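You operate a simulated robot arm through the tools that you are given. There is no shell and no other tool.

Carry out the task below with a simulated robot arm. There is one attempt and no reset: what you move stays moved.

Task
Fill the 40 ML case with oil and put it back.
Fine: the printed amount, on the yellow plate, 10 ML a stroke, none spilt; swing the spout aside again.

It is judged by the outcome, as a careful person would: the job done as asked, and still so three seconds after it is handed in. It fails if anything else is knocked over, pushed out of place, dropped, spilled or broken.

Robot
A 6-joint arm with a two-finger gripper, fixed in place. Base frame: the origin is at the foot of the arm, x ahead of it, y to its left, z up; the work surface is at about z = 0.8. Units: m, rad, N and s.
With the tool pointing down near the work surface it reaches from about 0.1 to 0.7 m from the base axis. Its first joint turns from -1.152 to 1.152 rad. Payload 2.45 kg.
The tool frame sits at the grasp point between the pads (the TCP): z along the fingers, y along the line on which they close. The tips reach 0.03 m beyond it. Largest opening 0.106 m; the body of the gripper starts 0.079 m behind the TCP.
Orientation is told as [roll, pitch, yaw] about the base's x, y, z axes, in that order, counted from this pose: with the fingers straight down and closing along the base's y, the tool's x points along the base's -x, its y along +y and its z along -z.

Tools
- The arm moves only by the tool apply_moves. Its argument "targets" is a list of rows, each a list of 7 numbers: the shift along the tool's x, y, z in m, then the turn, a rotation vector about the tool's x, y, z in rad, then the finger opening in m, from 0 to 0.106. In form: [[tx, ty, tz, rx, ry, rz, gripper], ...]. A call has 1 to 20 rows; each row shifts and turns the commanded pose from where the row before left it, along the tool's axes as they then stand. Each row takes 0.2 s and may step no farther than 0.05 m and 0.15 rad from the row before; otherwise, or with a gripper value out of range, the whole call is refused. Where a pose cannot be reached the arm comes as near as it can. A force on the tool above 40 N (or 10 N above the force at the start of the call, whichever is more), or a blocked arm, ends the call early, and 0.2 s more pass. Each finger travels about 0.153 m/s and halts on what it meets, pressing with about 33 N; the grip force reading is that of the motor and also rises with nothing between the fingers. The clock runs only during rows and for 0.2 s after the last one: add rows that do not move to give the fingers time. The reply holds the time, the measured pose of the TCP, the force on the tool along the base axes, the opening and the grip force, in the units named above and with some noise, with the torque about the TCP (base axes, N m) and any sound that the robot's microphone picked up.
- Cameras (640 x 400 px; columns grow to the right, rows downward): "scene" is fixed at [0.0573, 0.4145, 1.4007]; the picture's right is [-0.76, -0.65, 0.00], its down [-0.39, 0.46, -0.80] and it looks along [0.52, -0.61, -0.60] (base axes); focal length 257 px, centre (320, 200). "wrist" rides on the gripper at [0.076, -0.002, -0.106] in the tool frame; the picture's right is [0.02, 1.00, 0.00], its down [-0.78, 0.02, -0.62] and it looks along [-0.62, 0.01, 0.78] (tool axes); focal length 247 px, centre (320, 200).
- capture(camera): a new picture of that camera. It takes no simulated time.
- measure_at(camera, pixels): there is no depth. For up to 12 entries [column, row, z] of the newest picture of that camera ("zoom" is the newest enlarged one), the place [x, y] in the base frame at which the ray of that pixel passes the height z, good to about 0.002 m. It takes no simulated time.
- zoom(camera, box): a new picture of the part [left, top, right, bottom] of that camera's present view, enlarged. It takes no simulated time.
- close_job(): hands the job in; it is judged then, once.

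Leave the gripper open and the arm clear of the work at the hand-in unless told otherwise.

The tools are called after "Call:" as name(argument=value, ...) on one line, values as JSON. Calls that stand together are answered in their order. apply_moves: Moves the arm, as the interface text tells. Its arguments: {"type":"object","properties":{"targets":{"type":"array","items":{"type":"array","items":{"type":"number"}}}},"required":["targets"]} The other tools are called the same way: capture (camera) takes a picture; measure_at (camera, pixels) gives the place at which the rays of pixels pass given heights; zoom (camera, box) takes an enlarged picture of a part of a camera's view; close_job () hands the job in.

At the start:

```text
time_s: 0.0
ee_pos: [0.3518, 0.2145, 1.2116]
ee_rot: [0.001, -0.002, -0.002]
force: [-0.5, 0.4, 0.0]
torque: [-0.04, -0.01, 0.01]
opening: 0.106
grasp_force: 0.0
```

scene: 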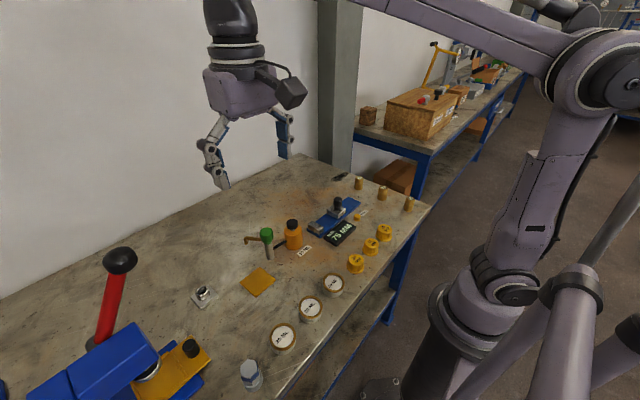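
wrist: 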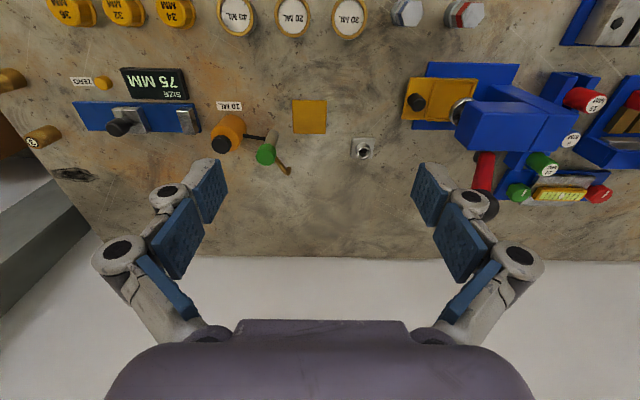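

I see a bench with three round cases with labels (around scene pixels (283,336), (310,309), (333,284)), an orange oil pump with a dark cap (293,232), a green-knobbed post with a spout (266,237) and a yellow plate (257,282). I'll zoom in on these parts first to read the labels.

Call:
zoom(camera="scene", box=[230, 200, 390, 300])

Call:
zoom(camera="scene", box=[240, 260, 368, 360])

Call:
zoom(camera="wrist", box=[180, 0, 400, 190])

```text
4.00 times, centred on (310, 250) of scene
```

zoom: 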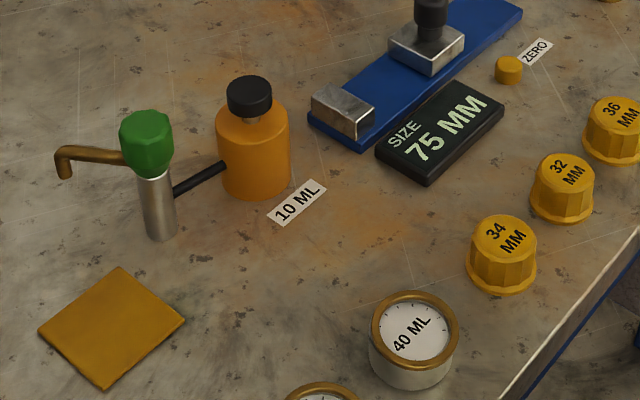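

```text
4.00 times, centred on (304, 310) of scene
```

zoom: 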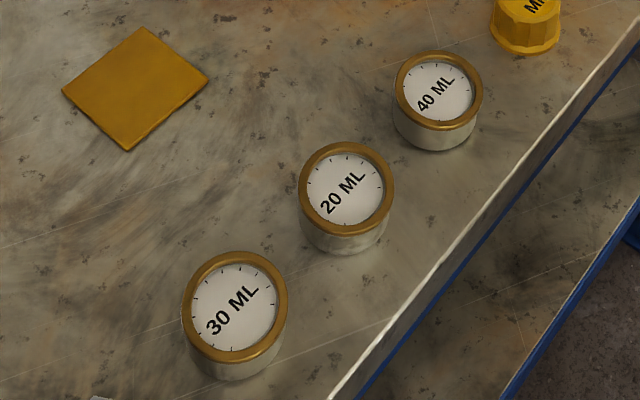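

```text
2.11 times, centred on (290, 95) of wrist
```

zoom: 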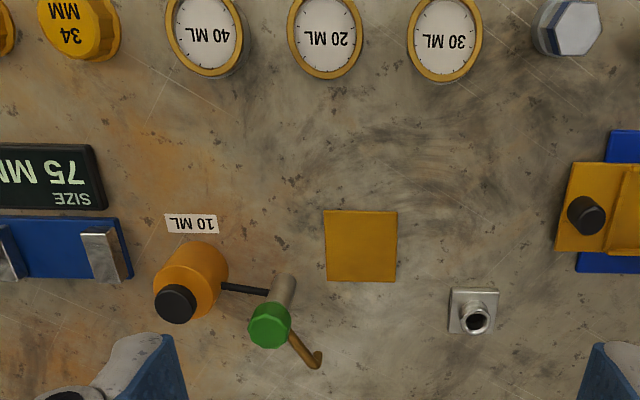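

The case to fill is the 40 ML one at scene (334,282). The label by the bottle says 10 ML a stroke, so four strokes are needed. Next I'll measure the case, plate, pump and spout at several heights from both cameras.

Call:
measure_at(camera="scene", pixels=[[333.7, 281.7, 0.8], [333.7, 281.7, 0.83], [333.7, 281.7, 0.85], [333, 297.2, 0.8], [257, 282, 0.8], [269, 257, 0.8], [266.5, 235, 0.9], [266.5, 235, 0.95], [266.5, 229, 0.9], [246, 240, 0.9], [293, 232, 0.9], [278, 247, 0.85]])

Call:
zoom(camera="wrist", box=[180, 0, 400, 190])

Call:
measure_at(camera="wrist", pixels=[[237, 17, 0.8], [237, 17, 0.83], [237, 17, 0.85], [309.5, 116, 0.8], [267, 154, 0.85], [267, 154, 0.9], [267, 154, 0.95], [289, 173, 0.85], [289, 173, 0.9], [277, 143, 0.8], [363, 148, 0.8], [215, 140, 0.9]])

```text
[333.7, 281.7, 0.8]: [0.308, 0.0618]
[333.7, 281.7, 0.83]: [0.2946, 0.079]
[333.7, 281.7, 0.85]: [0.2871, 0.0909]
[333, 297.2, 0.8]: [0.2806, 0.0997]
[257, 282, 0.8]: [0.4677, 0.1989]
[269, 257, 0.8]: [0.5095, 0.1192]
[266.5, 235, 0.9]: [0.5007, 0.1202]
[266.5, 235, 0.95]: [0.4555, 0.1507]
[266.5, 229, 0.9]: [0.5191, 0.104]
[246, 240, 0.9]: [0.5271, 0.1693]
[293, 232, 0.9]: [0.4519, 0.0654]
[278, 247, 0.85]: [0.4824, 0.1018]
```

```text
2.11 times, centred on (290, 95) of wrist
```

zoom: 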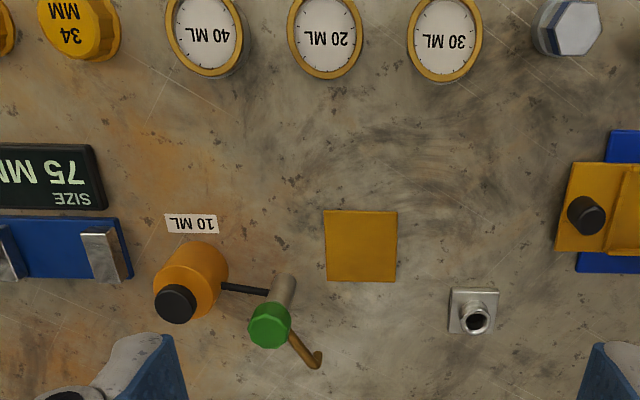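

```text
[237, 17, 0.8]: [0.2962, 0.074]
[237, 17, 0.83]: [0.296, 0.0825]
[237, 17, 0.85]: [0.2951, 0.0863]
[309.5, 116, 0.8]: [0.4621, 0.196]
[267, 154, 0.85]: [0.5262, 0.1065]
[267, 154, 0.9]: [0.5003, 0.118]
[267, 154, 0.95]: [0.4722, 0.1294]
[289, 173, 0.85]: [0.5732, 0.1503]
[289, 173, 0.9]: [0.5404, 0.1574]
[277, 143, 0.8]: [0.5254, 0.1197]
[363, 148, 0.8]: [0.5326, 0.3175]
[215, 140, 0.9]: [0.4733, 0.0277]
```

Both cameras agree that the 40 ML case's top is about (0.295, 0.081) at z≈0.83 and about 0.058 m across. The green pump head sits near (0.500, 0.119) at z≈0.90. I'll bring the wrist camera closer to the pump to see the spout's shape and height.

Call:
apply_moves(targets=[[-0.005, -0.012, 0.03, 0, 0, 0, 0.106], [-0.005, -0.012, 0.03, 0, 0, 0, 0.106], [-0.005, -0.012, 0.03, 0, 0, 0, 0.106], [-0.005, -0.012, 0.03, 0, 0, 0, 0.106], [-0.005, -0.012, 0.03, 0, 0, 0, 0.106], [-0.005, -0.012, 0.03, 0, 0, 0, 0.106], [-0.005, -0.012, 0.03, 0, 0, 0, 0.106], [0, 0, 0, 0, 0, 0, 0.106]])

Call:
capture(camera="wrist")

Call:
capture(camera="scene")

```text
time_s: 1.8
ee_pos: [0.3881, 0.1304, 1.0018]
ee_rot: [0.0, -0.003, 0.001]
force: [-0.2, -0.1, -0.3]
torque: [0.02, -0.01, 0.05]
opening: 0.1059
grasp_force: 0.0
```

```text
taken
```

wrist: 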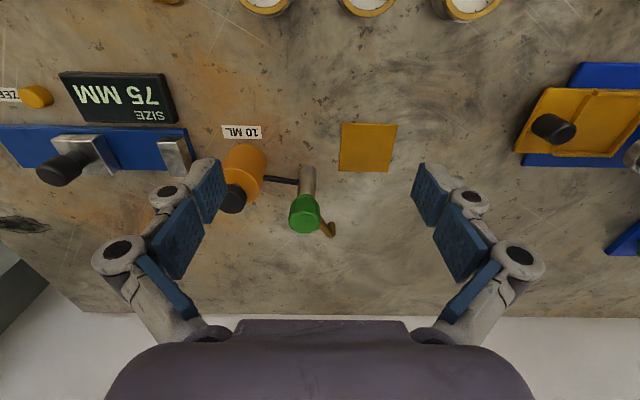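

```text
taken
```

scene: 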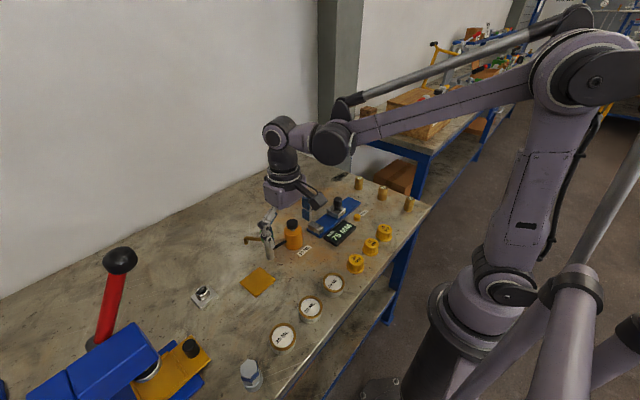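

From here the green knob is at wrist (304,213) and the spout tip near (331,228). I'll zoom in to get the geometry.

Call:
zoom(camera="wrist", box=[220, 110, 420, 250])

Call:
measure_at(camera="wrist", pixels=[[304, 213, 0.88], [304, 213, 0.9], [304, 213, 0.92], [331, 228, 0.84], [331, 228, 0.86], [331, 228, 0.88], [331, 228, 0.9], [341, 124, 0.8], [397, 125, 0.8], [390, 172, 0.8], [339, 171, 0.8], [307, 167, 0.8]])

Call:
measure_at(camera="scene", pixels=[[245.5, 239, 0.86], [245.5, 239, 0.88], [245.5, 239, 0.9], [246.5, 244, 0.84], [246.5, 244, 0.86], [246.5, 244, 0.88], [266.5, 229, 0.92], [266.5, 229, 0.91], [270, 259.5, 0.8], [239.7, 283, 0.8], [259.8, 266.8, 0.8], [276.5, 280, 0.8]])

```text
2.86 times, centred on (320, 180) of wrist
```

zoom: 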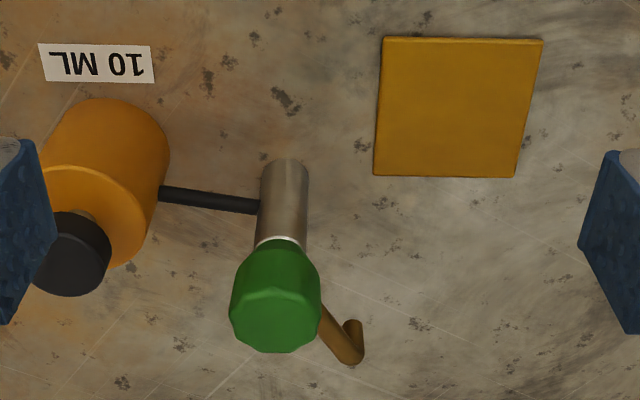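

```text
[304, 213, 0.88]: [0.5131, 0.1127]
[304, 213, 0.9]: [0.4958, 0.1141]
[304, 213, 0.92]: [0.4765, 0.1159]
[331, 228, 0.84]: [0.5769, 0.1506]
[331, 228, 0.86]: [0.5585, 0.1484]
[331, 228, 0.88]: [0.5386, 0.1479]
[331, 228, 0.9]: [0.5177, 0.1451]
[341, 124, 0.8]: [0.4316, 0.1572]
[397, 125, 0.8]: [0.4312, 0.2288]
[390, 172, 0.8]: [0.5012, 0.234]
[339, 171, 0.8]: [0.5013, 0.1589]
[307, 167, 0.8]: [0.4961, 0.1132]
```

```text
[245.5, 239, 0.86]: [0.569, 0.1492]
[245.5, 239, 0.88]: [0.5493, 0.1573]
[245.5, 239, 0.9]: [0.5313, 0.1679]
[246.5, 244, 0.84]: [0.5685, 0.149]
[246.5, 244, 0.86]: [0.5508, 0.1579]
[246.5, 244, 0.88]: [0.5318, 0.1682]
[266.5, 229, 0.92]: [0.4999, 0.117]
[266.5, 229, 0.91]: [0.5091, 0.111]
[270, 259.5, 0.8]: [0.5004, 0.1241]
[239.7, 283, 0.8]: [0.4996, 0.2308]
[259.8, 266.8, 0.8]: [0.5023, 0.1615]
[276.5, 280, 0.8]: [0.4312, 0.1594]
```

The plate spans about x 0.431–0.501 and y 0.158–0.232, which puts its centre near (0.466, 0.195). Next I'll triangulate the spout outlet, the spout elbow, the knob top and the post base.

Call:
measure_at(camera="zoom", pixels=[[352, 322, 0.84], [352, 322, 0.86], [352, 322, 0.88], [352, 360, 0.86], [352, 360, 0.88], [352, 360, 0.9], [278, 316, 0.9], [278, 316, 0.91], [278, 316, 0.92], [285, 160, 0.8], [278, 240, 0.88], [278, 240, 0.87]])

Call:
zoom(camera="scene", box=[225, 200, 305, 270])

```text
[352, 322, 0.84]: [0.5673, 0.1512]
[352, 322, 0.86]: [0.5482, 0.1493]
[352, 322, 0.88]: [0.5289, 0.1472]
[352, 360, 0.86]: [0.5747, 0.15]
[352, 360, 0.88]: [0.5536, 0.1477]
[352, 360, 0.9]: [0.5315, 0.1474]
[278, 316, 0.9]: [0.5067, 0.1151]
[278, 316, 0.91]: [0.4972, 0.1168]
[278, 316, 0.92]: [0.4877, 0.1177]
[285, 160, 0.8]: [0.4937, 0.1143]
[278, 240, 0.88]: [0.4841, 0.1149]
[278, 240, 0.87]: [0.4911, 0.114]
```

```text
5.71 times, centred on (265, 235) of scene
```

zoom: 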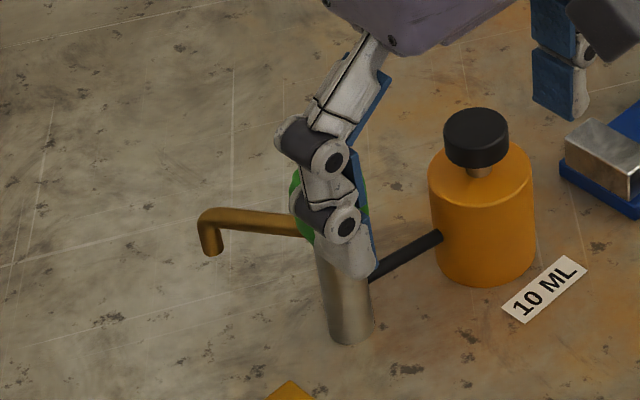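

Triangulating gives the spout outlet at about (0.566, 0.150, 0.842), the pump axis at about (0.505, 0.115) and the knob top at z≈0.908. I'll check the bottle's height and the neighbours of the 40 ML case, then plan a grasp that clears them.

Call:
zoom(camera="scene", box=[290, 240, 410, 330])

Call:
measure_at(camera="scene", pixels=[[333.7, 281.7, 0.83], [310.3, 306, 0.83], [283, 335, 0.83], [355.5, 261, 0.83], [292.3, 224, 0.88], [292.3, 224, 0.9], [292.3, 224, 0.92], [345, 282, 0.83], [322.5, 282, 0.83], [318, 309, 0.83]])

Call:
measure_at(camera="wrist", pixels=[[232.6, 199, 0.88], [232.6, 199, 0.9], [232.6, 199, 0.92]])

```text
4.44 times, centred on (350, 285) of scene
```

zoom: 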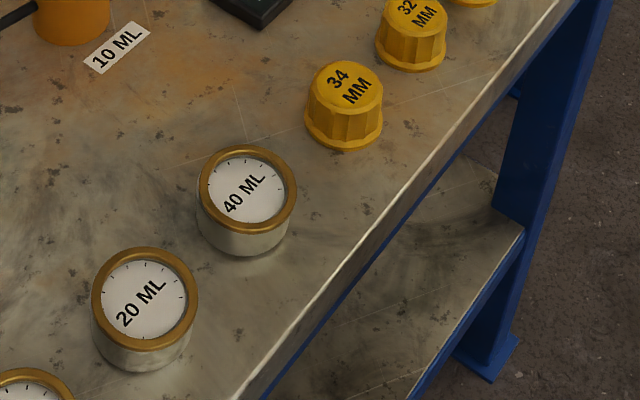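

```text
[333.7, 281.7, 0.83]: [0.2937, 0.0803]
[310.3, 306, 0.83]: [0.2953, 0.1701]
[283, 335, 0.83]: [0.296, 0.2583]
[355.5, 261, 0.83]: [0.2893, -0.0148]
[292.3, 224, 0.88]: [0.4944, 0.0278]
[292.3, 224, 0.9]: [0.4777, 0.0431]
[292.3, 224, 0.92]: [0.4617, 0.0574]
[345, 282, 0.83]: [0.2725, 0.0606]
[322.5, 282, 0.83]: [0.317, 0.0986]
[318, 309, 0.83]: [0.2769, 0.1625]
```

```text
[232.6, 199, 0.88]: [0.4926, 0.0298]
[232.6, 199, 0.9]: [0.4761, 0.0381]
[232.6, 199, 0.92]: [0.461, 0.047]
```

The neighbouring cases are 0.09 m away and the bottle cap's top is at z≈0.885, so there is room. I'll turn the gripper -90° in yaw at this safe height, so that it closes along x and the wrist camera stays on the +y side, away from the pump. Then I'll look again.

Call:
apply_moves(targets=[[0, 0, -0.01, 0, 0, 0.15, 0.106], [0, 0, -0.01, 0, 0, 0.15, 0.106], [0, 0, 0, 0, 0, 0.15, 0.106], [0, 0, 0, 0, 0, 0.15, 0.106], [0, 0, 0, 0, 0, 0.15, 0.106], [0, 0, 0, 0, 0, 0.15, 0.106], [0, 0, 0, 0, 0, 0.15, 0.106], [0, 0, 0, 0, 0, 0.15, 0.106], [0, 0, 0, 0, 0, 0.15, 0.106], [0, 0, 0, 0, 0, 0.15, 0.106], [0, 0, 0, 0, 0, 0.0708, 0.106], [0, 0, 0, 0, 0, 0, 0.106]])

Call:
capture(camera="wrist")

Call:
capture(camera="scene")

```text
time_s: 4.4
ee_pos: [0.3871, 0.1313, 1.0215]
ee_rot: [0.004, 0.0, -1.569]
force: [0.6, -0.4, 0.3]
torque: [-0.02, -0.05, -0.03]
opening: 0.1063
grasp_force: 0.1
```

```text
taken
```

wrist: 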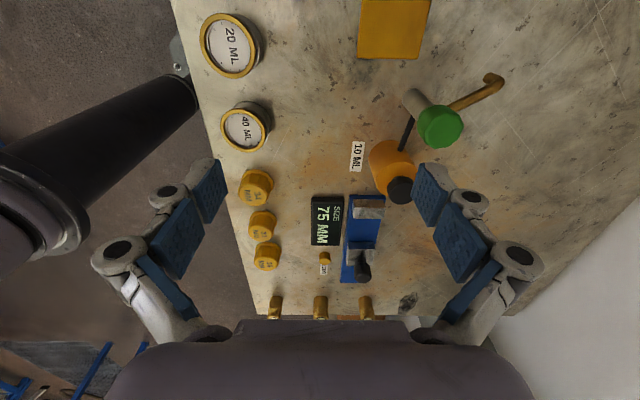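

```text
taken
```

scene: 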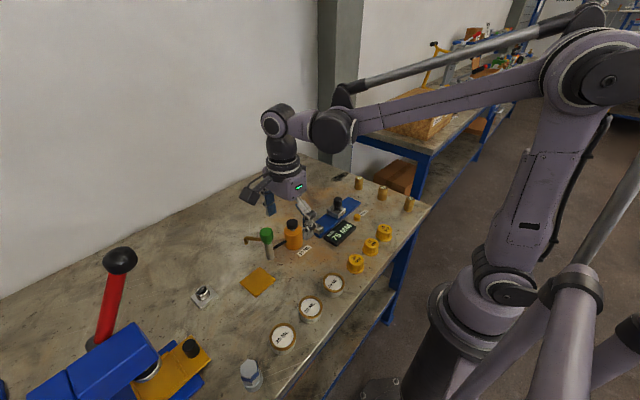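

The yaw is now -90°. This angle gives a good second look at the pump, with the knob at (440,128) and the spout tip at (493,80), so I'll use it to refine the pump geometry.

Call:
zoom(camera="wrist", box=[350, 0, 530, 160])

Call:
zoom(camera="scene", box=[225, 215, 305, 275])

```text
2.50 times, centred on (440, 80) of wrist
```

zoom: 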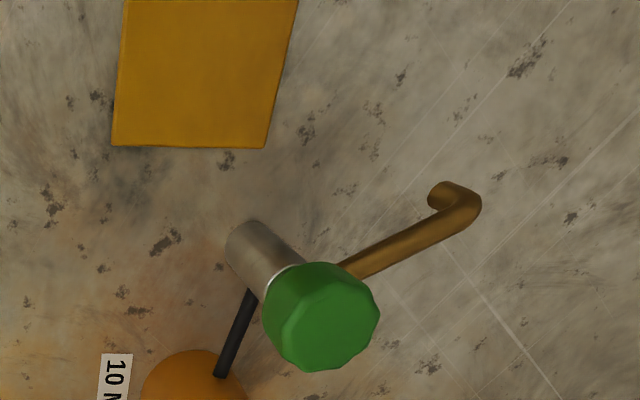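

```text
6.67 times, centred on (265, 245) of scene
```

zoom: 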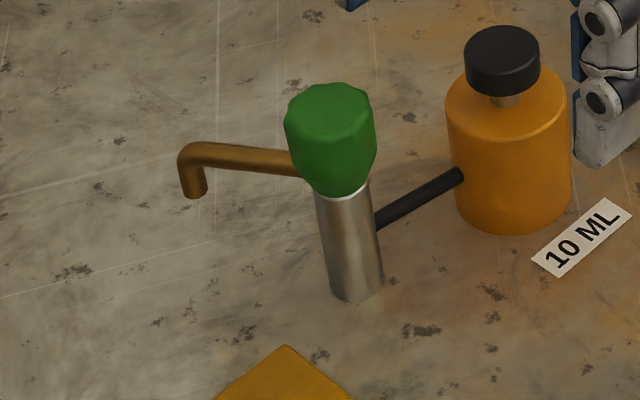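

I'll measure these points from both pictures to triangulate again.

Call:
measure_at(camera="zoom", pixels=[[195, 194, 0.83], [195, 194, 0.84], [195, 194, 0.85], [195, 194, 0.86], [190, 155, 0.85], [190, 155, 0.86], [190, 155, 0.87], [329, 110, 0.9], [329, 110, 0.91], [329, 110, 0.92], [357, 302, 0.8]])

Call:
measure_at(camera="wrist", pixels=[[486.5, 79, 0.83], [486.5, 79, 0.84], [486.5, 79, 0.85], [486.5, 79, 0.86], [501, 81, 0.85], [501, 81, 0.86], [501, 81, 0.87], [444, 130, 0.9], [444, 130, 0.91], [444, 130, 0.92], [404, 95, 0.8]])

```text
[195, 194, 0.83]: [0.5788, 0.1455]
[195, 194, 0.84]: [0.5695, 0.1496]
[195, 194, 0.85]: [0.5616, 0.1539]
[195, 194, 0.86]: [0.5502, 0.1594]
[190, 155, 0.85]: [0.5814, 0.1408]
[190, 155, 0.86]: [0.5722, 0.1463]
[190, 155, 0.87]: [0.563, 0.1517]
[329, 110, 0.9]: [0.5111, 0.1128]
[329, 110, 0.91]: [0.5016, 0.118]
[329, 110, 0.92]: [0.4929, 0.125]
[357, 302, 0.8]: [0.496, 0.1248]
```

```text
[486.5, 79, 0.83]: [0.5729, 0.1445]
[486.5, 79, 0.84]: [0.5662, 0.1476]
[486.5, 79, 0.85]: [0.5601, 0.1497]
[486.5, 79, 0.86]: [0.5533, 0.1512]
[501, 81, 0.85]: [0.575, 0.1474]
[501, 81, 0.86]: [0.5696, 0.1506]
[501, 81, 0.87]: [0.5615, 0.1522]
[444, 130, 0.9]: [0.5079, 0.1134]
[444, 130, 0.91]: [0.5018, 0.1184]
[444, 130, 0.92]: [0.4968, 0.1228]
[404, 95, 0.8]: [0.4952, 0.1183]
```

The views agree: pump axis about (0.502, 0.117), knob top z≈0.91, and outlet about (0.566, 0.150, 0.842), so the spout reaches about 0.072 m. Placing the case near (0.469, 0.188) keeps it wholly on the plate and puts it under the swung spout. I'll move above the 40 ML case now.

Call:
apply_moves(targets=[[-0.01, -0.0186, 0.0, 0, 0, 0, 0.106], [-0.01, -0.0186, 0.01, 0, 0, 0, 0.106], [-0.01, -0.0186, 0.02, 0, 0, 0, 0.106], [-0.01, -0.0186, 0.02, 0, 0, 0, 0.106], [-0.01, -0.0186, 0.02, 0, 0, 0, 0.106], [0, 0, 0.02, 0, 0, 0, 0.106], [0, 0, 0, 0, 0, 0, 0.106]])

Call:
capture(camera="wrist")

Call:
capture(camera="scene")

```text
time_s: 6.0
ee_pos: [0.2947, 0.0825, 0.9318]
ee_rot: [0.003, 0.0, -1.572]
force: [0.2, 0.2, -0.7]
torque: [0.03, 0.03, -0.01]
opening: 0.106
grasp_force: 0.0
```

```text
taken
```

wrist: 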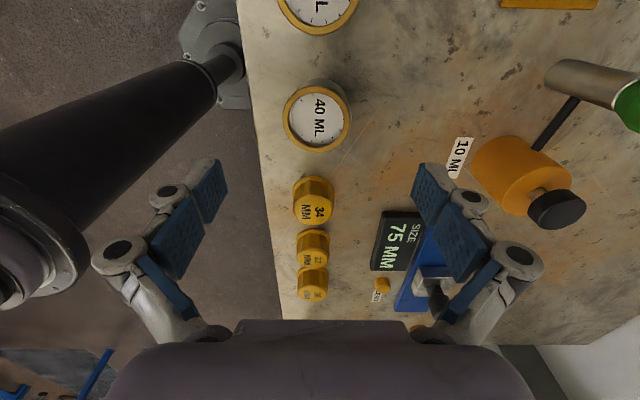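

```text
taken
```

scene: 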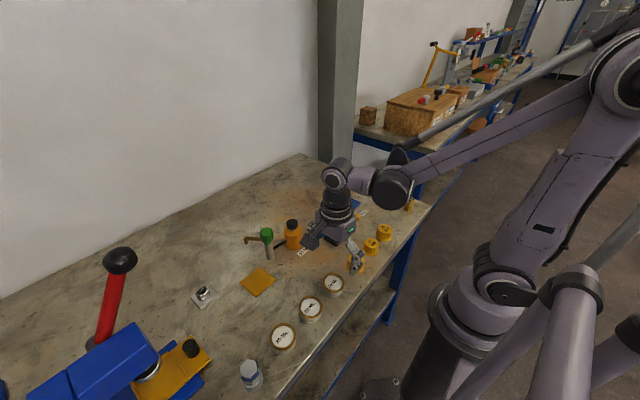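

The case is at wrist (317,119), almost straight below the grasp point. I'll zoom in and measure its centre exactly.

Call:
zoom(camera="wrist", box=[260, 70, 380, 170])

Call:
measure_at(camera="wrist", pixels=[[317, 118.5, 0.82], [317, 118.5, 0.83], [317, 118.5, 0.84], [283, 118, 0.83], [351, 118, 0.83], [317, 85, 0.83], [317, 152, 0.83]])

```text
4.00 times, centred on (320, 120) of wrist
```

zoom: 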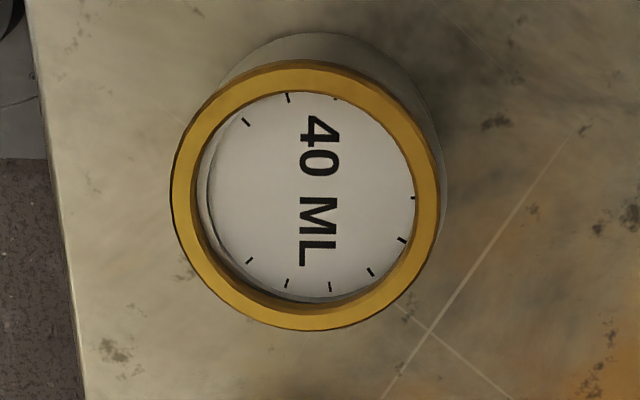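

```text
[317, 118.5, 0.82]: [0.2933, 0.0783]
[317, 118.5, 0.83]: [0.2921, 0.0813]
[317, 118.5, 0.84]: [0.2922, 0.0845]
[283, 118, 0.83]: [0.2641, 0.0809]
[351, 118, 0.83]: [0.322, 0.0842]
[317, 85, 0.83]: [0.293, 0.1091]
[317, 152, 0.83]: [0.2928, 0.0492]
```

The case is an open cup about 0.058 m across with its centre near (0.2925, 0.0813). I'll shift about 2 mm to line up and lower to TCP z≈0.838, which puts the fingertips about 8 mm above the bench, with the fingers still open.

Call:
apply_moves(targets=[[-0.001, -0.002, 0.014, 0, 0, 0, 0.106], [0, 0, 0.02, 0, 0, 0, 0.106], [0, 0, 0.02, 0, 0, 0, 0.106], [0, 0, 0.02, 0, 0, 0, 0.106], [0, 0, 0.02, 0, 0, 0, 0.106], [0, 0, 0, 0, 0, 0, 0.106]])

Call:
capture(camera="wrist")

Call:
zoom(camera="scene", box=[270, 200, 420, 320])

```text
time_s: 7.4
ee_pos: [0.2926, 0.0802, 0.837]
ee_rot: [0.002, 0.001, -1.571]
force: [0.5, 1.1, 0.4]
torque: [-0.01, -0.01, 0.0]
opening: 0.1058
grasp_force: 0.1
```

```text
taken
```

wrist: 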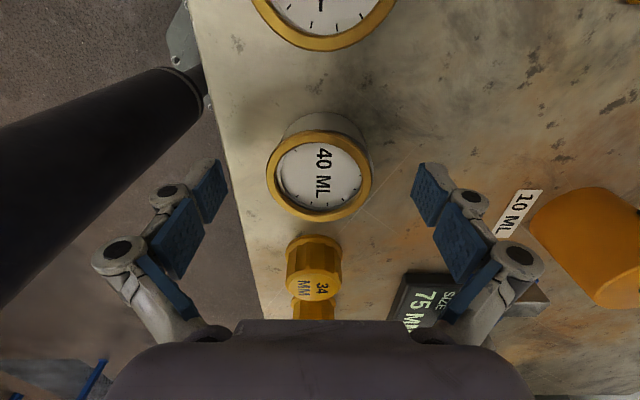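

```text
3.33 times, centred on (345, 260) of scene
```

zoom: 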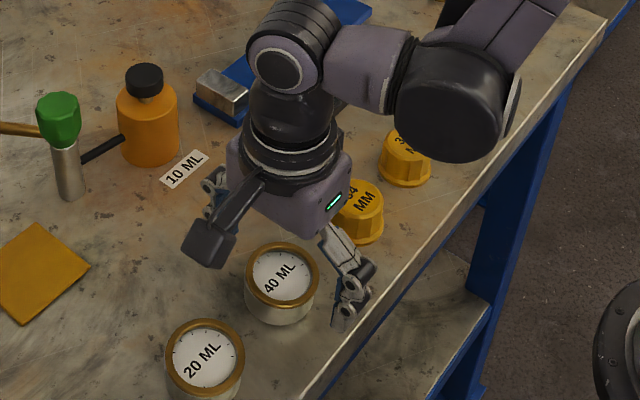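

The case sits centred between the open fingers. Next I'll close on it.

Call:
apply_moves(targets=[[0.0015, 0, 0, 0, 0, 0, 0.08], [0, 0, 0, 0, 0, 0, 0.064], [0, 0, 0, 0, 0, 0, 0.056], [0, 0, 0, 0, 0, 0, 0.05], [0, 0, 0, 0, 0, 0, 0.045], [0, 0, 0, 0, 0, 0, 0.045]])

Call:
capture(camera="wrist")

Call:
zoom(camera="scene", box=[270, 200, 420, 320])

```text
time_s: 8.8
ee_pos: [0.2935, 0.0819, 0.8373]
ee_rot: [0.003, -0.001, -1.572]
force: [2.3, 0.5, 13.5]
torque: [-0.05, -0.05, -0.01]
opening: 0.0548
grasp_force: 32.6
```

```text
taken
```

wrist: 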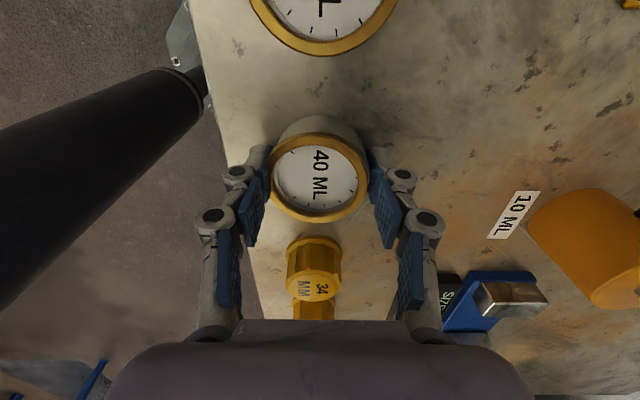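

```text
3.33 times, centred on (345, 260) of scene
```

zoom: 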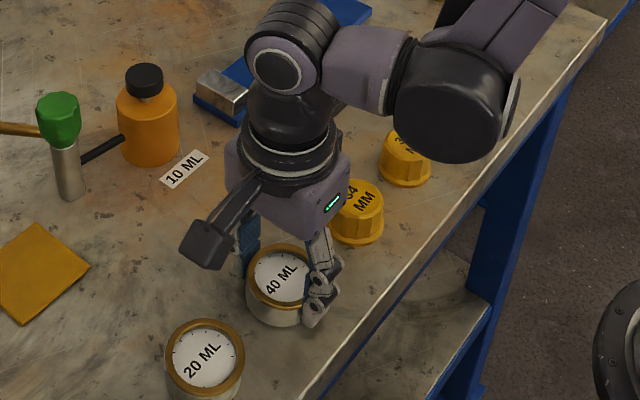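

The grip holds at 0.0548 m with 33 N. I'll lift gently by about 6 cm and check that the case comes up level.

Call:
apply_moves(targets=[[0, 0, -0.002, 0, 0, 0, 0.045], [0, 0, -0.005, 0, 0, 0, 0.045], [0, 0, -0.01, 0, 0, 0, 0.045], [0, 0, -0.015, 0, 0, 0, 0.045], [0, 0, -0.02, 0, 0, 0, 0.045], [0, 0, -0.02, 0, 0, 0, 0.045], [0, 0, -0.01, 0, 0, 0, 0.045], [0, 0, 0, 0, 0, 0, 0.045]])

Call:
capture(camera="wrist")

Call:
zoom(camera="scene", box=[230, 170, 420, 320])

```text
time_s: 10.6
ee_pos: [0.2934, 0.0803, 0.9216]
ee_rot: [0.005, 0.001, -1.57]
force: [0.5, 0.1, -1.9]
torque: [-0.01, 0.01, 0.02]
opening: 0.0548
grasp_force: 32.0
```

```text
taken
```

wrist: 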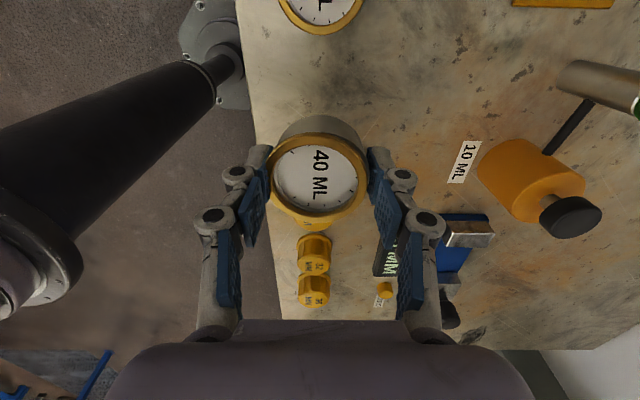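

```text
2.67 times, centred on (325, 245) of scene
```

zoom: 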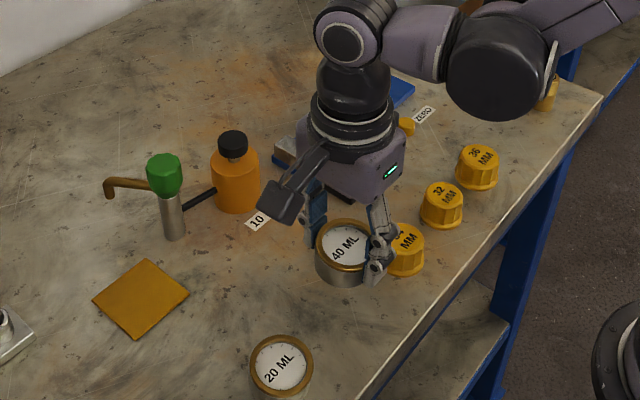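

The case is up and level. I'll raise a little, go +y first and then +x to above the plate, staying clear of the bottle and the pump.

Call:
apply_moves(targets=[[0, 0, -0.015, 0, 0, 0, 0.045], [0.02, 0, -0.015, 0, 0, 0, 0.045], [0.025, 0.01, 0, 0, 0, 0, 0.045], [0.025, 0.02, 0, 0, 0, 0, 0.045], [0.02, 0.025, 0, 0, 0, 0, 0.045], [0.0167, 0.025, 0, 0, 0, 0, 0.045], [0, 0.025, 0, 0, 0, 0, 0.045], [0, 0.025, 0, 0, 0, 0, 0.045], [0, 0.025, 0, 0, 0, 0, 0.045], [0, 0.0206, 0, 0, 0, 0, 0.045], [0, 0, 0, 0, 0, 0, 0.045], [0, 0, 0, 0, 0, 0, 0.045]])

Call:
capture(camera="wrist")

Call:
zoom(camera="scene", box=[180, 170, 370, 320])

```text
time_s: 13.2
ee_pos: [0.4676, 0.1878, 0.9503]
ee_rot: [0.004, -0.001, -1.57]
force: [-0.7, 0.2, -2.0]
torque: [0.0, 0.01, -0.01]
opening: 0.0548
grasp_force: 32.8
```

```text
taken
```

wrist: 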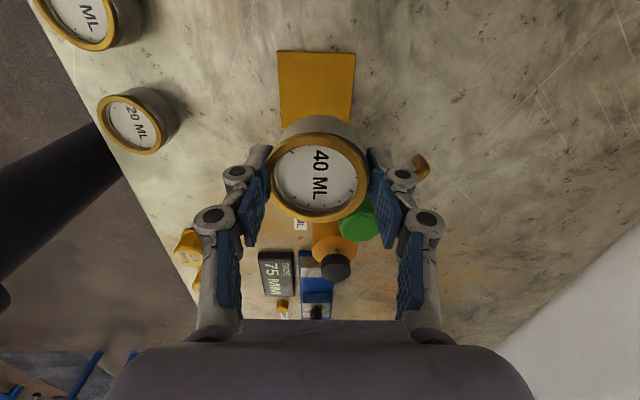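

```text
2.67 times, centred on (275, 245) of scene
```

zoom: 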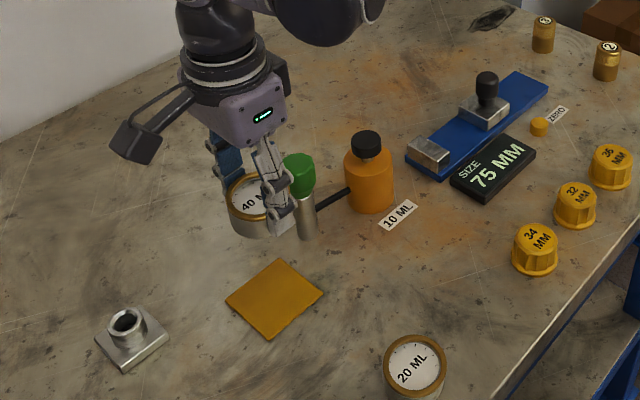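

The case hangs over the plate area. I'll measure the plate's visible far edges at (277,52) and (355,53) to confirm its location.

Call:
measure_at(camera="wrist", pixels=[[277.5, 51, 0.802], [355.5, 53, 0.802], [281, 126, 0.802], [352, 120, 0.802]])

Call:
zoom(camera="wrist", box=[240, 30, 440, 230])

Call:
measure_at(camera="scene", pixels=[[239.5, 282.5, 0.802], [260, 267, 0.802], [276.5, 279.8, 0.802], [257.5, 297.5, 0.802]])

```text
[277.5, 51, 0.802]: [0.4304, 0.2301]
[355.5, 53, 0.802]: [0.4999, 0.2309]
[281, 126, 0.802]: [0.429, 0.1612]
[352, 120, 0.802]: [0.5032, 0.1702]
```

```text
2.00 times, centred on (340, 130) of wrist
```

zoom: 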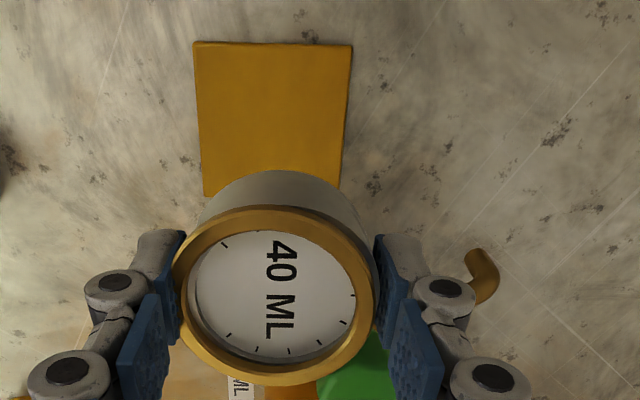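

```text
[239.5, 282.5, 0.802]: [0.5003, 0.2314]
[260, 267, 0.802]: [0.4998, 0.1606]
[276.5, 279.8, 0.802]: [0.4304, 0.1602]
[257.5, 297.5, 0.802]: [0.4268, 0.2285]
```

The plate is x 0.430–0.500, y 0.160–0.231, centre (0.465, 0.1955). I'll check where the case's rim centre (wrist (317.5,177.5)) sits relative to the TCP.

Call:
measure_at(camera="wrist", pixels=[[317.5, 177.5, 0.94], [317.5, 177.5, 0.944], [317.5, 177.5, 0.948], [422, 166, 0.85], [422, 178, 0.865]])

```text
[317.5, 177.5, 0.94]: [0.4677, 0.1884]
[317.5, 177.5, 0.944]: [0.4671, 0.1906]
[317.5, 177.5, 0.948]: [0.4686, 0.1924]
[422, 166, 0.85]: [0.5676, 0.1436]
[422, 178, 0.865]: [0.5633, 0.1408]
```

The case centre is about (0.4675, 0.189), still fully above the plate. I'll lower it, slowing near the end.

Call:
apply_moves(targets=[[0, 0, 0.02, 0, 0, 0, 0.045], [0, 0, 0.025, 0, 0, 0, 0.045], [0, 0, 0.025, 0, 0, 0, 0.045], [0, 0, 0.02, 0, 0, 0, 0.045], [0, 0, 0.01, 0, 0, 0, 0.045], [0, 0, 0.004, 0, 0, 0, 0.045], [0, 0, 0, 0, 0, 0, 0.045]])

Call:
capture(camera="wrist")

Call:
zoom(camera="scene", box=[200, 200, 320, 310])

```text
time_s: 14.8
ee_pos: [0.4693, 0.1882, 0.848]
ee_rot: [0.002, 0.0, -1.57]
force: [0.3, 0.0, -2.0]
torque: [0.0, -0.01, 0.02]
opening: 0.0551
grasp_force: 32.9
```

```text
taken
```

wrist: 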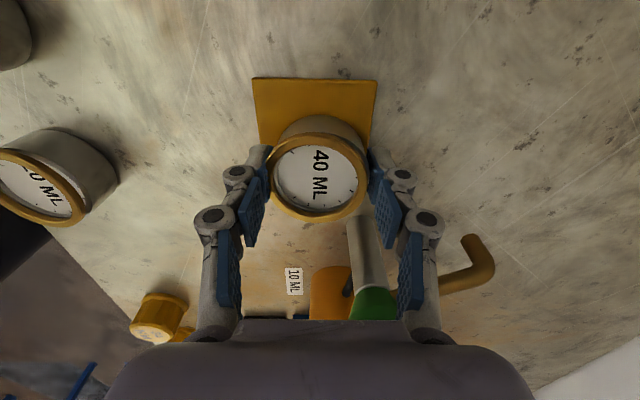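

```text
3.64 times, centred on (260, 255) of scene
```

zoom: 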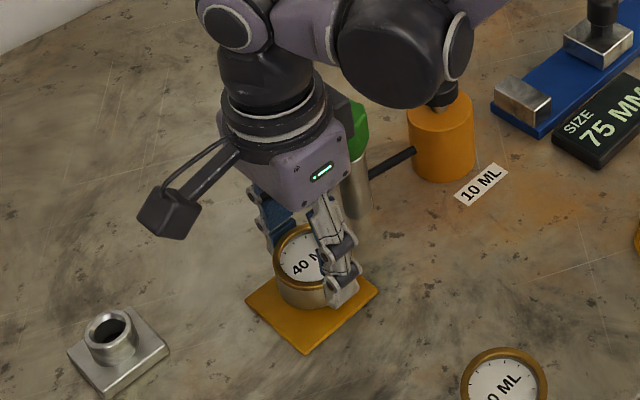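

It's about 8 mm above contact with no contact force yet. I'll go down in small steps and watch the force.

Call:
apply_moves(targets=[[0, 0, 0.003, 0, 0, 0, 0.045], [0, 0, 0.002, 0, 0, 0, 0.045], [0, 0, 0.001, 0, 0, 0, 0.045], [0, 0, 0, 0, 0, 0, 0.045]])

```text
time_s: 15.8
ee_pos: [0.4686, 0.188, 0.8406]
ee_rot: [0.003, 0.0, -1.57]
force: [3.4, -1.3, 19.5]
torque: [-0.07, -0.09, -0.02]
opening: 0.0552
grasp_force: 33.8
```

Contact: 19.5 N upward at z≈0.841, so the case stands on the plate. I'll ease up slightly and open the fingers.

Call:
apply_moves(targets=[[0, 0, -0.0015, 0, 0, 0, 0.045], [0, 0, 0, 0, 0, 0, 0.058], [0, 0, 0, 0, 0, 0, 0.07], [0, 0, 0, 0, 0, 0, 0.085], [0, 0, 0, 0, 0, 0, 0.1], [0, 0, 0, 0, 0, 0, 0.1]])

Call:
capture(camera="wrist")

```text
time_s: 17.2
ee_pos: [0.4684, 0.1882, 0.8418]
ee_rot: [0.003, 0.0, -1.572]
force: [-0.7, 0.7, 0.6]
torque: [-0.01, 0.0, 0.0]
opening: 0.1
grasp_force: 0.0
```

```text
taken
```

wrist: 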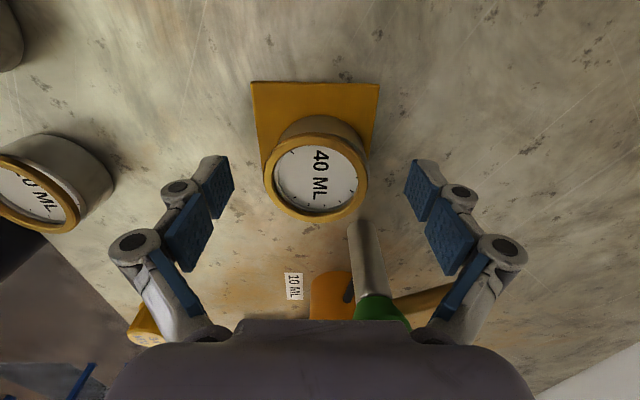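

The case stands free on the plate. I'll raise straight up, then check from above.

Call:
apply_moves(targets=[[0, 0, -0.01, 0, 0, 0, 0.1], [0, 0, -0.02, 0, 0, 0, 0.1], [0, 0, -0.025, 0, 0, 0, 0.1], [0, 0, -0.025, 0, 0, 0, 0.1], [0, 0, -0.025, 0, 0, 0, 0.1], [0, 0, -0.025, 0, 0, 0, 0.1], [0, 0, -0.025, 0, 0, 0, 0.1], [0, 0, -0.02, 0, 0, 0, 0.1], [0, 0, 0, 0, 0, 0, 0.1]])

Call:
capture(camera="wrist")

Call:
zoom(camera="scene", box=[220, 200, 320, 310])

```text
time_s: 19.2
ee_pos: [0.4677, 0.1891, 1.0174]
ee_rot: [0.003, 0.001, -1.569]
force: [-0.1, 0.0, -0.3]
torque: [-0.03, 0.0, 0.01]
opening: 0.1001
grasp_force: 0.1
```

```text
taken
```

wrist: 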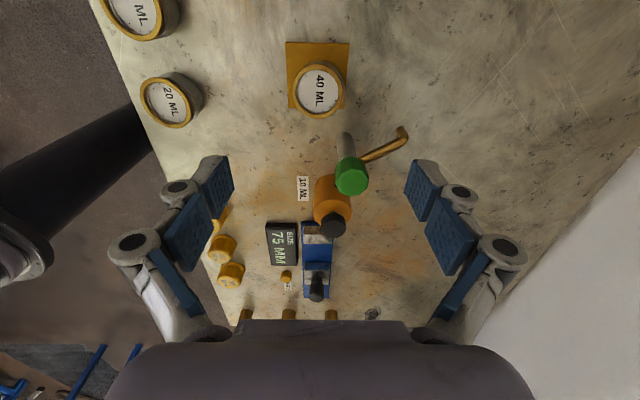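

```text
3.64 times, centred on (270, 255) of scene
```

zoom: 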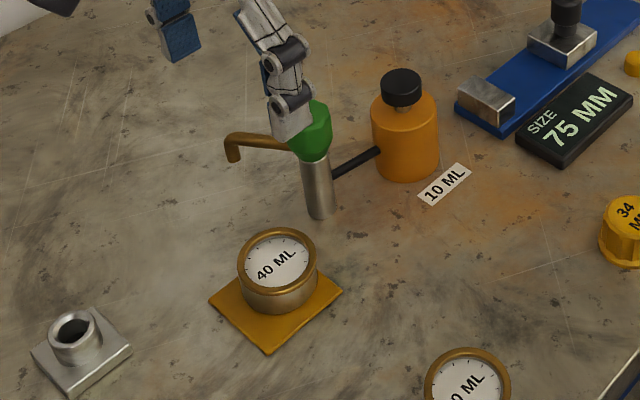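

The 40 ML case stands on the plate. I'll zoom with the wrist camera to triangulate the knob, spout and case from this pose.

Call:
zoom(camera="wrist", box=[270, 30, 430, 210])

Call:
measure_at(camera="wrist", pixels=[[318, 90, 0.832], [351.5, 180, 0.905], [351.5, 180, 0.91], [400, 146, 0.842], [405, 142, 0.865], [344, 134, 0.8]])

```text
2.22 times, centred on (350, 120) of wrist
```

zoom: 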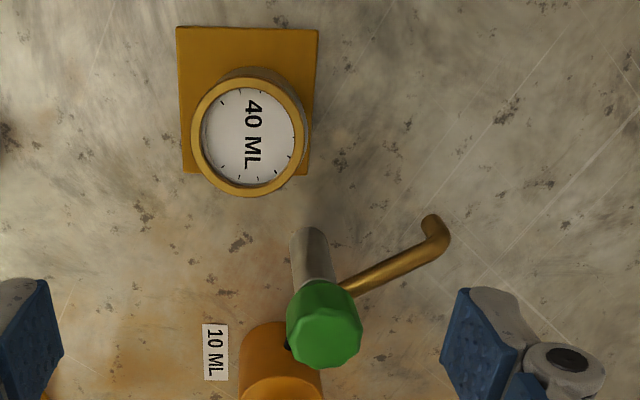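

```text
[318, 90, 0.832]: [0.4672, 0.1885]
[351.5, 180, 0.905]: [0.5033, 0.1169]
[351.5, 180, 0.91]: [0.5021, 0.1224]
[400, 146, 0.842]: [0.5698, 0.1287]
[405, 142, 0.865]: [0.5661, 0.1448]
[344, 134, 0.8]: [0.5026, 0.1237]
```

Call:
measure_at(camera="wrist", pixels=[[399.5, 130, 0.842], [404.5, 138, 0.865], [354.5, 181, 0.905], [354.5, 181, 0.91], [375, 156, 0.865], [343, 132, 0.8]])

```text
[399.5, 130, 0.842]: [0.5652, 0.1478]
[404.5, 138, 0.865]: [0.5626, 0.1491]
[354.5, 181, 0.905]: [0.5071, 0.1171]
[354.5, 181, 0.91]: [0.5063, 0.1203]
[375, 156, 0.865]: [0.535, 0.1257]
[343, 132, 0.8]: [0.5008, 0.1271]
```

The numbers agree: outlet (0.5655, 0.149), pump axis (0.503, 0.117), spout arm at about 27° from +x. I'll turn the gripper to yaw +27° so the fingers close across the spout arm, staying high, and narrow the opening to 0.04 m to straddle the arm.

Call:
apply_moves(targets=[[0, 0, 0, 0, 0, -0.1465, 0.09], [0, 0, 0, 0, 0, -0.1465, 0.08], [0, 0, 0, 0, 0, -0.1465, 0.07], [0, 0, 0, 0, 0, -0.1465, 0.06], [0, 0, 0, 0, 0, -0.1465, 0.05], [0, 0, 0, 0, 0, -0.1465, 0.04], [0, 0, 0, 0, 0, -0.1465, 0.04], [0, 0, 0, 0, 0, -0.1465, 0.04], [0, 0, 0, 0, 0, -0.1465, 0.04], [0, 0, 0, 0, 0, -0.1465, 0.04], [0, 0, 0, 0, 0, -0.1465, 0.04], [0, 0, 0, 0, 0, -0.1465, 0.04], [0, 0, 0, 0, 0, -0.1465, 0.04], [0, 0, 0, 0, 0, -0.1463, 0.04], [0, 0, 0, 0, 0, 0, 0.04]])

Call:
capture(camera="wrist")

```text
time_s: 22.4
ee_pos: [0.468, 0.1881, 1.0167]
ee_rot: [-0.001, -0.003, 0.483]
force: [0.5, 0.2, 0.2]
torque: [0.0, -0.03, 0.01]
opening: 0.0398
grasp_force: 0.0
```

```text
taken
```

wrist: 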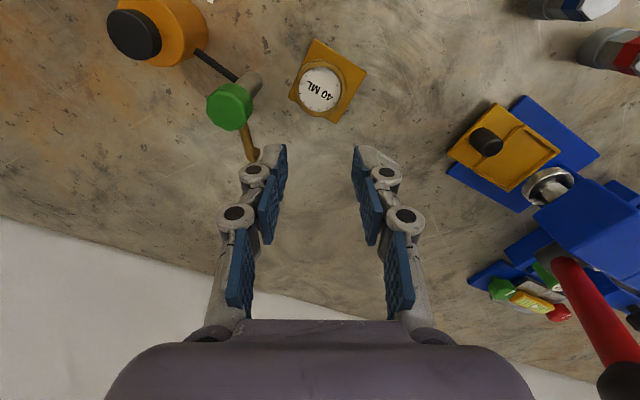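

Yaw is 0.483 rad. I'll move the TCP over the middle of the spout arm, near (0.543, 0.138), staying above everything, and look again.

Call:
apply_moves(targets=[[-0.01075, -0.0199, 0, 0, 0, 0, 0.04], [-0.01075, -0.0199, 0, 0, 0, 0, 0.04], [-0.01075, -0.0199, 0, 0, 0, 0, 0.04], [-0.01075, -0.0198, 0.01, 0, 0, 0, 0.04], [0, 0, 0.02, 0, 0, 0, 0.04], [0, 0, 0.02, 0, 0, 0, 0.04], [0, 0, 0, 0, 0, 0, 0.04]])

Call:
capture(camera="wrist")

Call:
zoom(camera="scene", box=[200, 170, 330, 280])

```text
time_s: 24.0
ee_pos: [0.5428, 0.1375, 0.9669]
ee_rot: [-0.002, -0.002, 0.48]
force: [-0.1, 1.1, -0.1]
torque: [0.0, 0.02, -0.03]
opening: 0.0397
grasp_force: 0.1
```

```text
taken
```

wrist: 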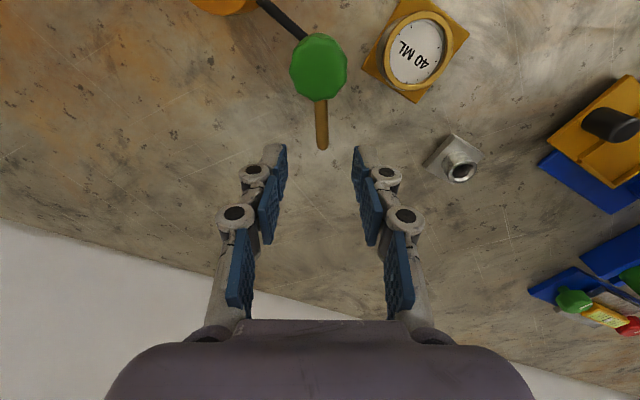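

```text
3.64 times, centred on (265, 225) of scene
```

zoom: 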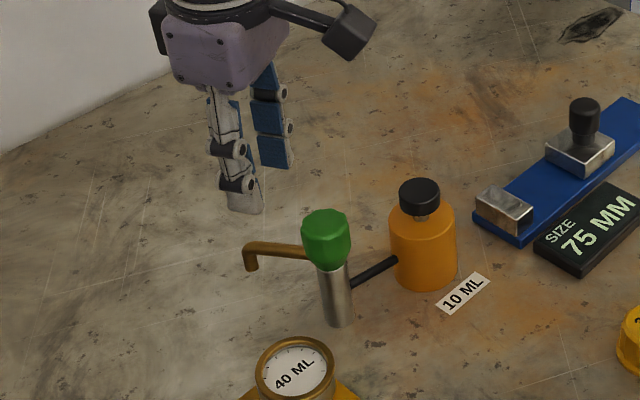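

The spout arm lies straight between the fingers, at columns 319–323. I'll lower in steps to TCP z≈0.88 so the tips straddle the arm, with the tips at about 0.85 and the case rim at about 0.833.

Call:
apply_moves(targets=[[0, 0, 0.02, 0, 0, 0, 0.04], [0, 0, 0.02, 0, 0, 0, 0.04], [0, 0, 0.02, 0, 0, 0, 0.04], [0, 0, 0.015, 0, 0, 0, 0.04], [0, 0, 0.011, 0, 0, 0, 0.04], [0, 0, 0, 0, 0, 0, 0.04]])

Call:
capture(camera="wrist")

Call:
zoom(camera="scene", box=[200, 180, 330, 290])

```text
time_s: 25.4
ee_pos: [0.5417, 0.1379, 0.882]
ee_rot: [-0.001, 0.0, 0.478]
force: [-0.6, 0.2, 0.7]
torque: [0.01, 0.03, -0.02]
opening: 0.0399
grasp_force: 0.0
```

```text
taken
```

wrist: 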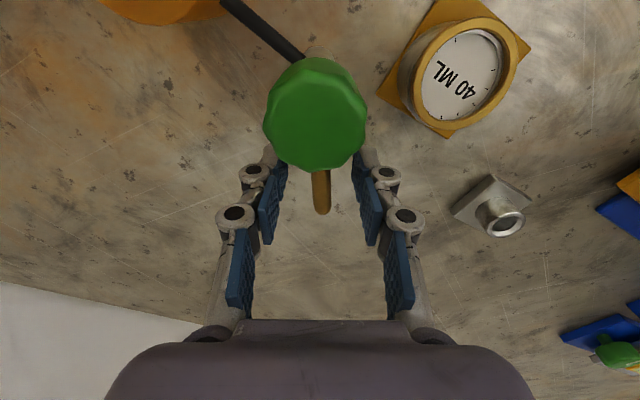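

```text
3.64 times, centred on (265, 235) of scene
```

zoom: 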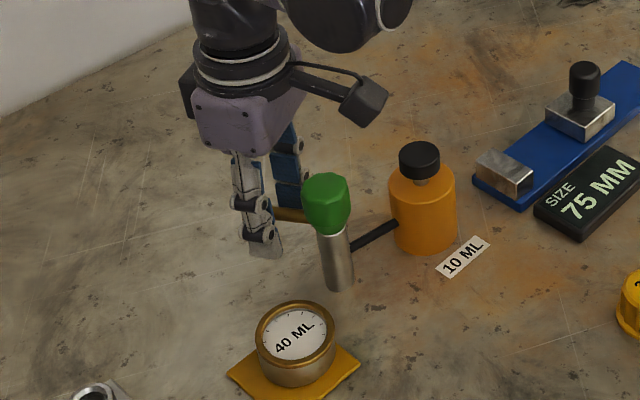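

The fingers straddle the spout arm beside the knob without contact. I'll narrow them to 0.016 m around the tube and swing about the pump axis by a first small part (4 × 0.13 rad), checking force and motion.

Call:
apply_moves(targets=[[0, 0, 0, 0, 0, 0, 0.028], [0, 0, 0, 0, 0, 0, 0.02], [0, 0, 0, 0, 0, 0, 0.016], [0.0005, 0.0057, 0, 0, 0, -0.13, 0.016], [0.0005, 0.0057, 0, 0, 0, -0.13, 0.016], [0.0005, 0.0057, 0, 0, 0, -0.13, 0.016], [0.0005, 0.0057, 0, 0, 0, -0.13, 0.016], [0, 0, 0, 0, 0, 0, 0.016]])

Call:
capture(camera="wrist")

Call:
zoom(camera="scene", box=[200, 180, 330, 290])

```text
time_s: 27.2
ee_pos: [0.5275, 0.1527, 0.8806]
ee_rot: [-0.003, -0.002, 1.001]
force: [0.8, -0.4, -0.3]
torque: [0.02, 0.03, 0.0]
opening: 0.0165
grasp_force: 0.2
```

```text
taken
```

wrist: 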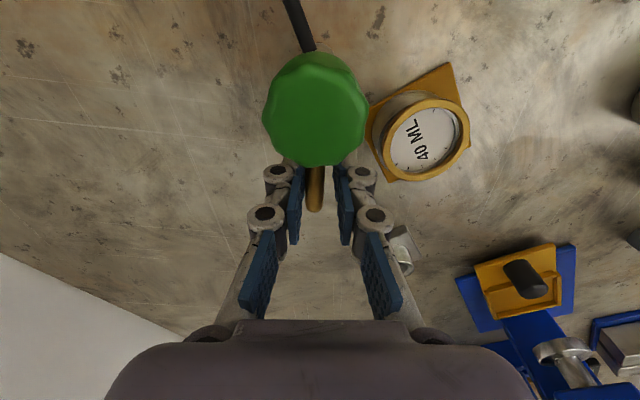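

```text
3.64 times, centred on (265, 235) of scene
```

zoom: 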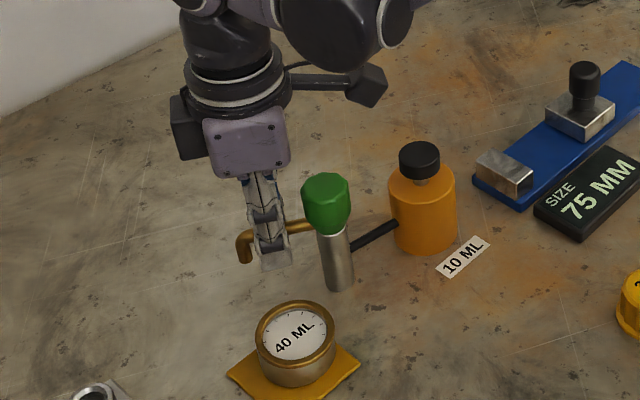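

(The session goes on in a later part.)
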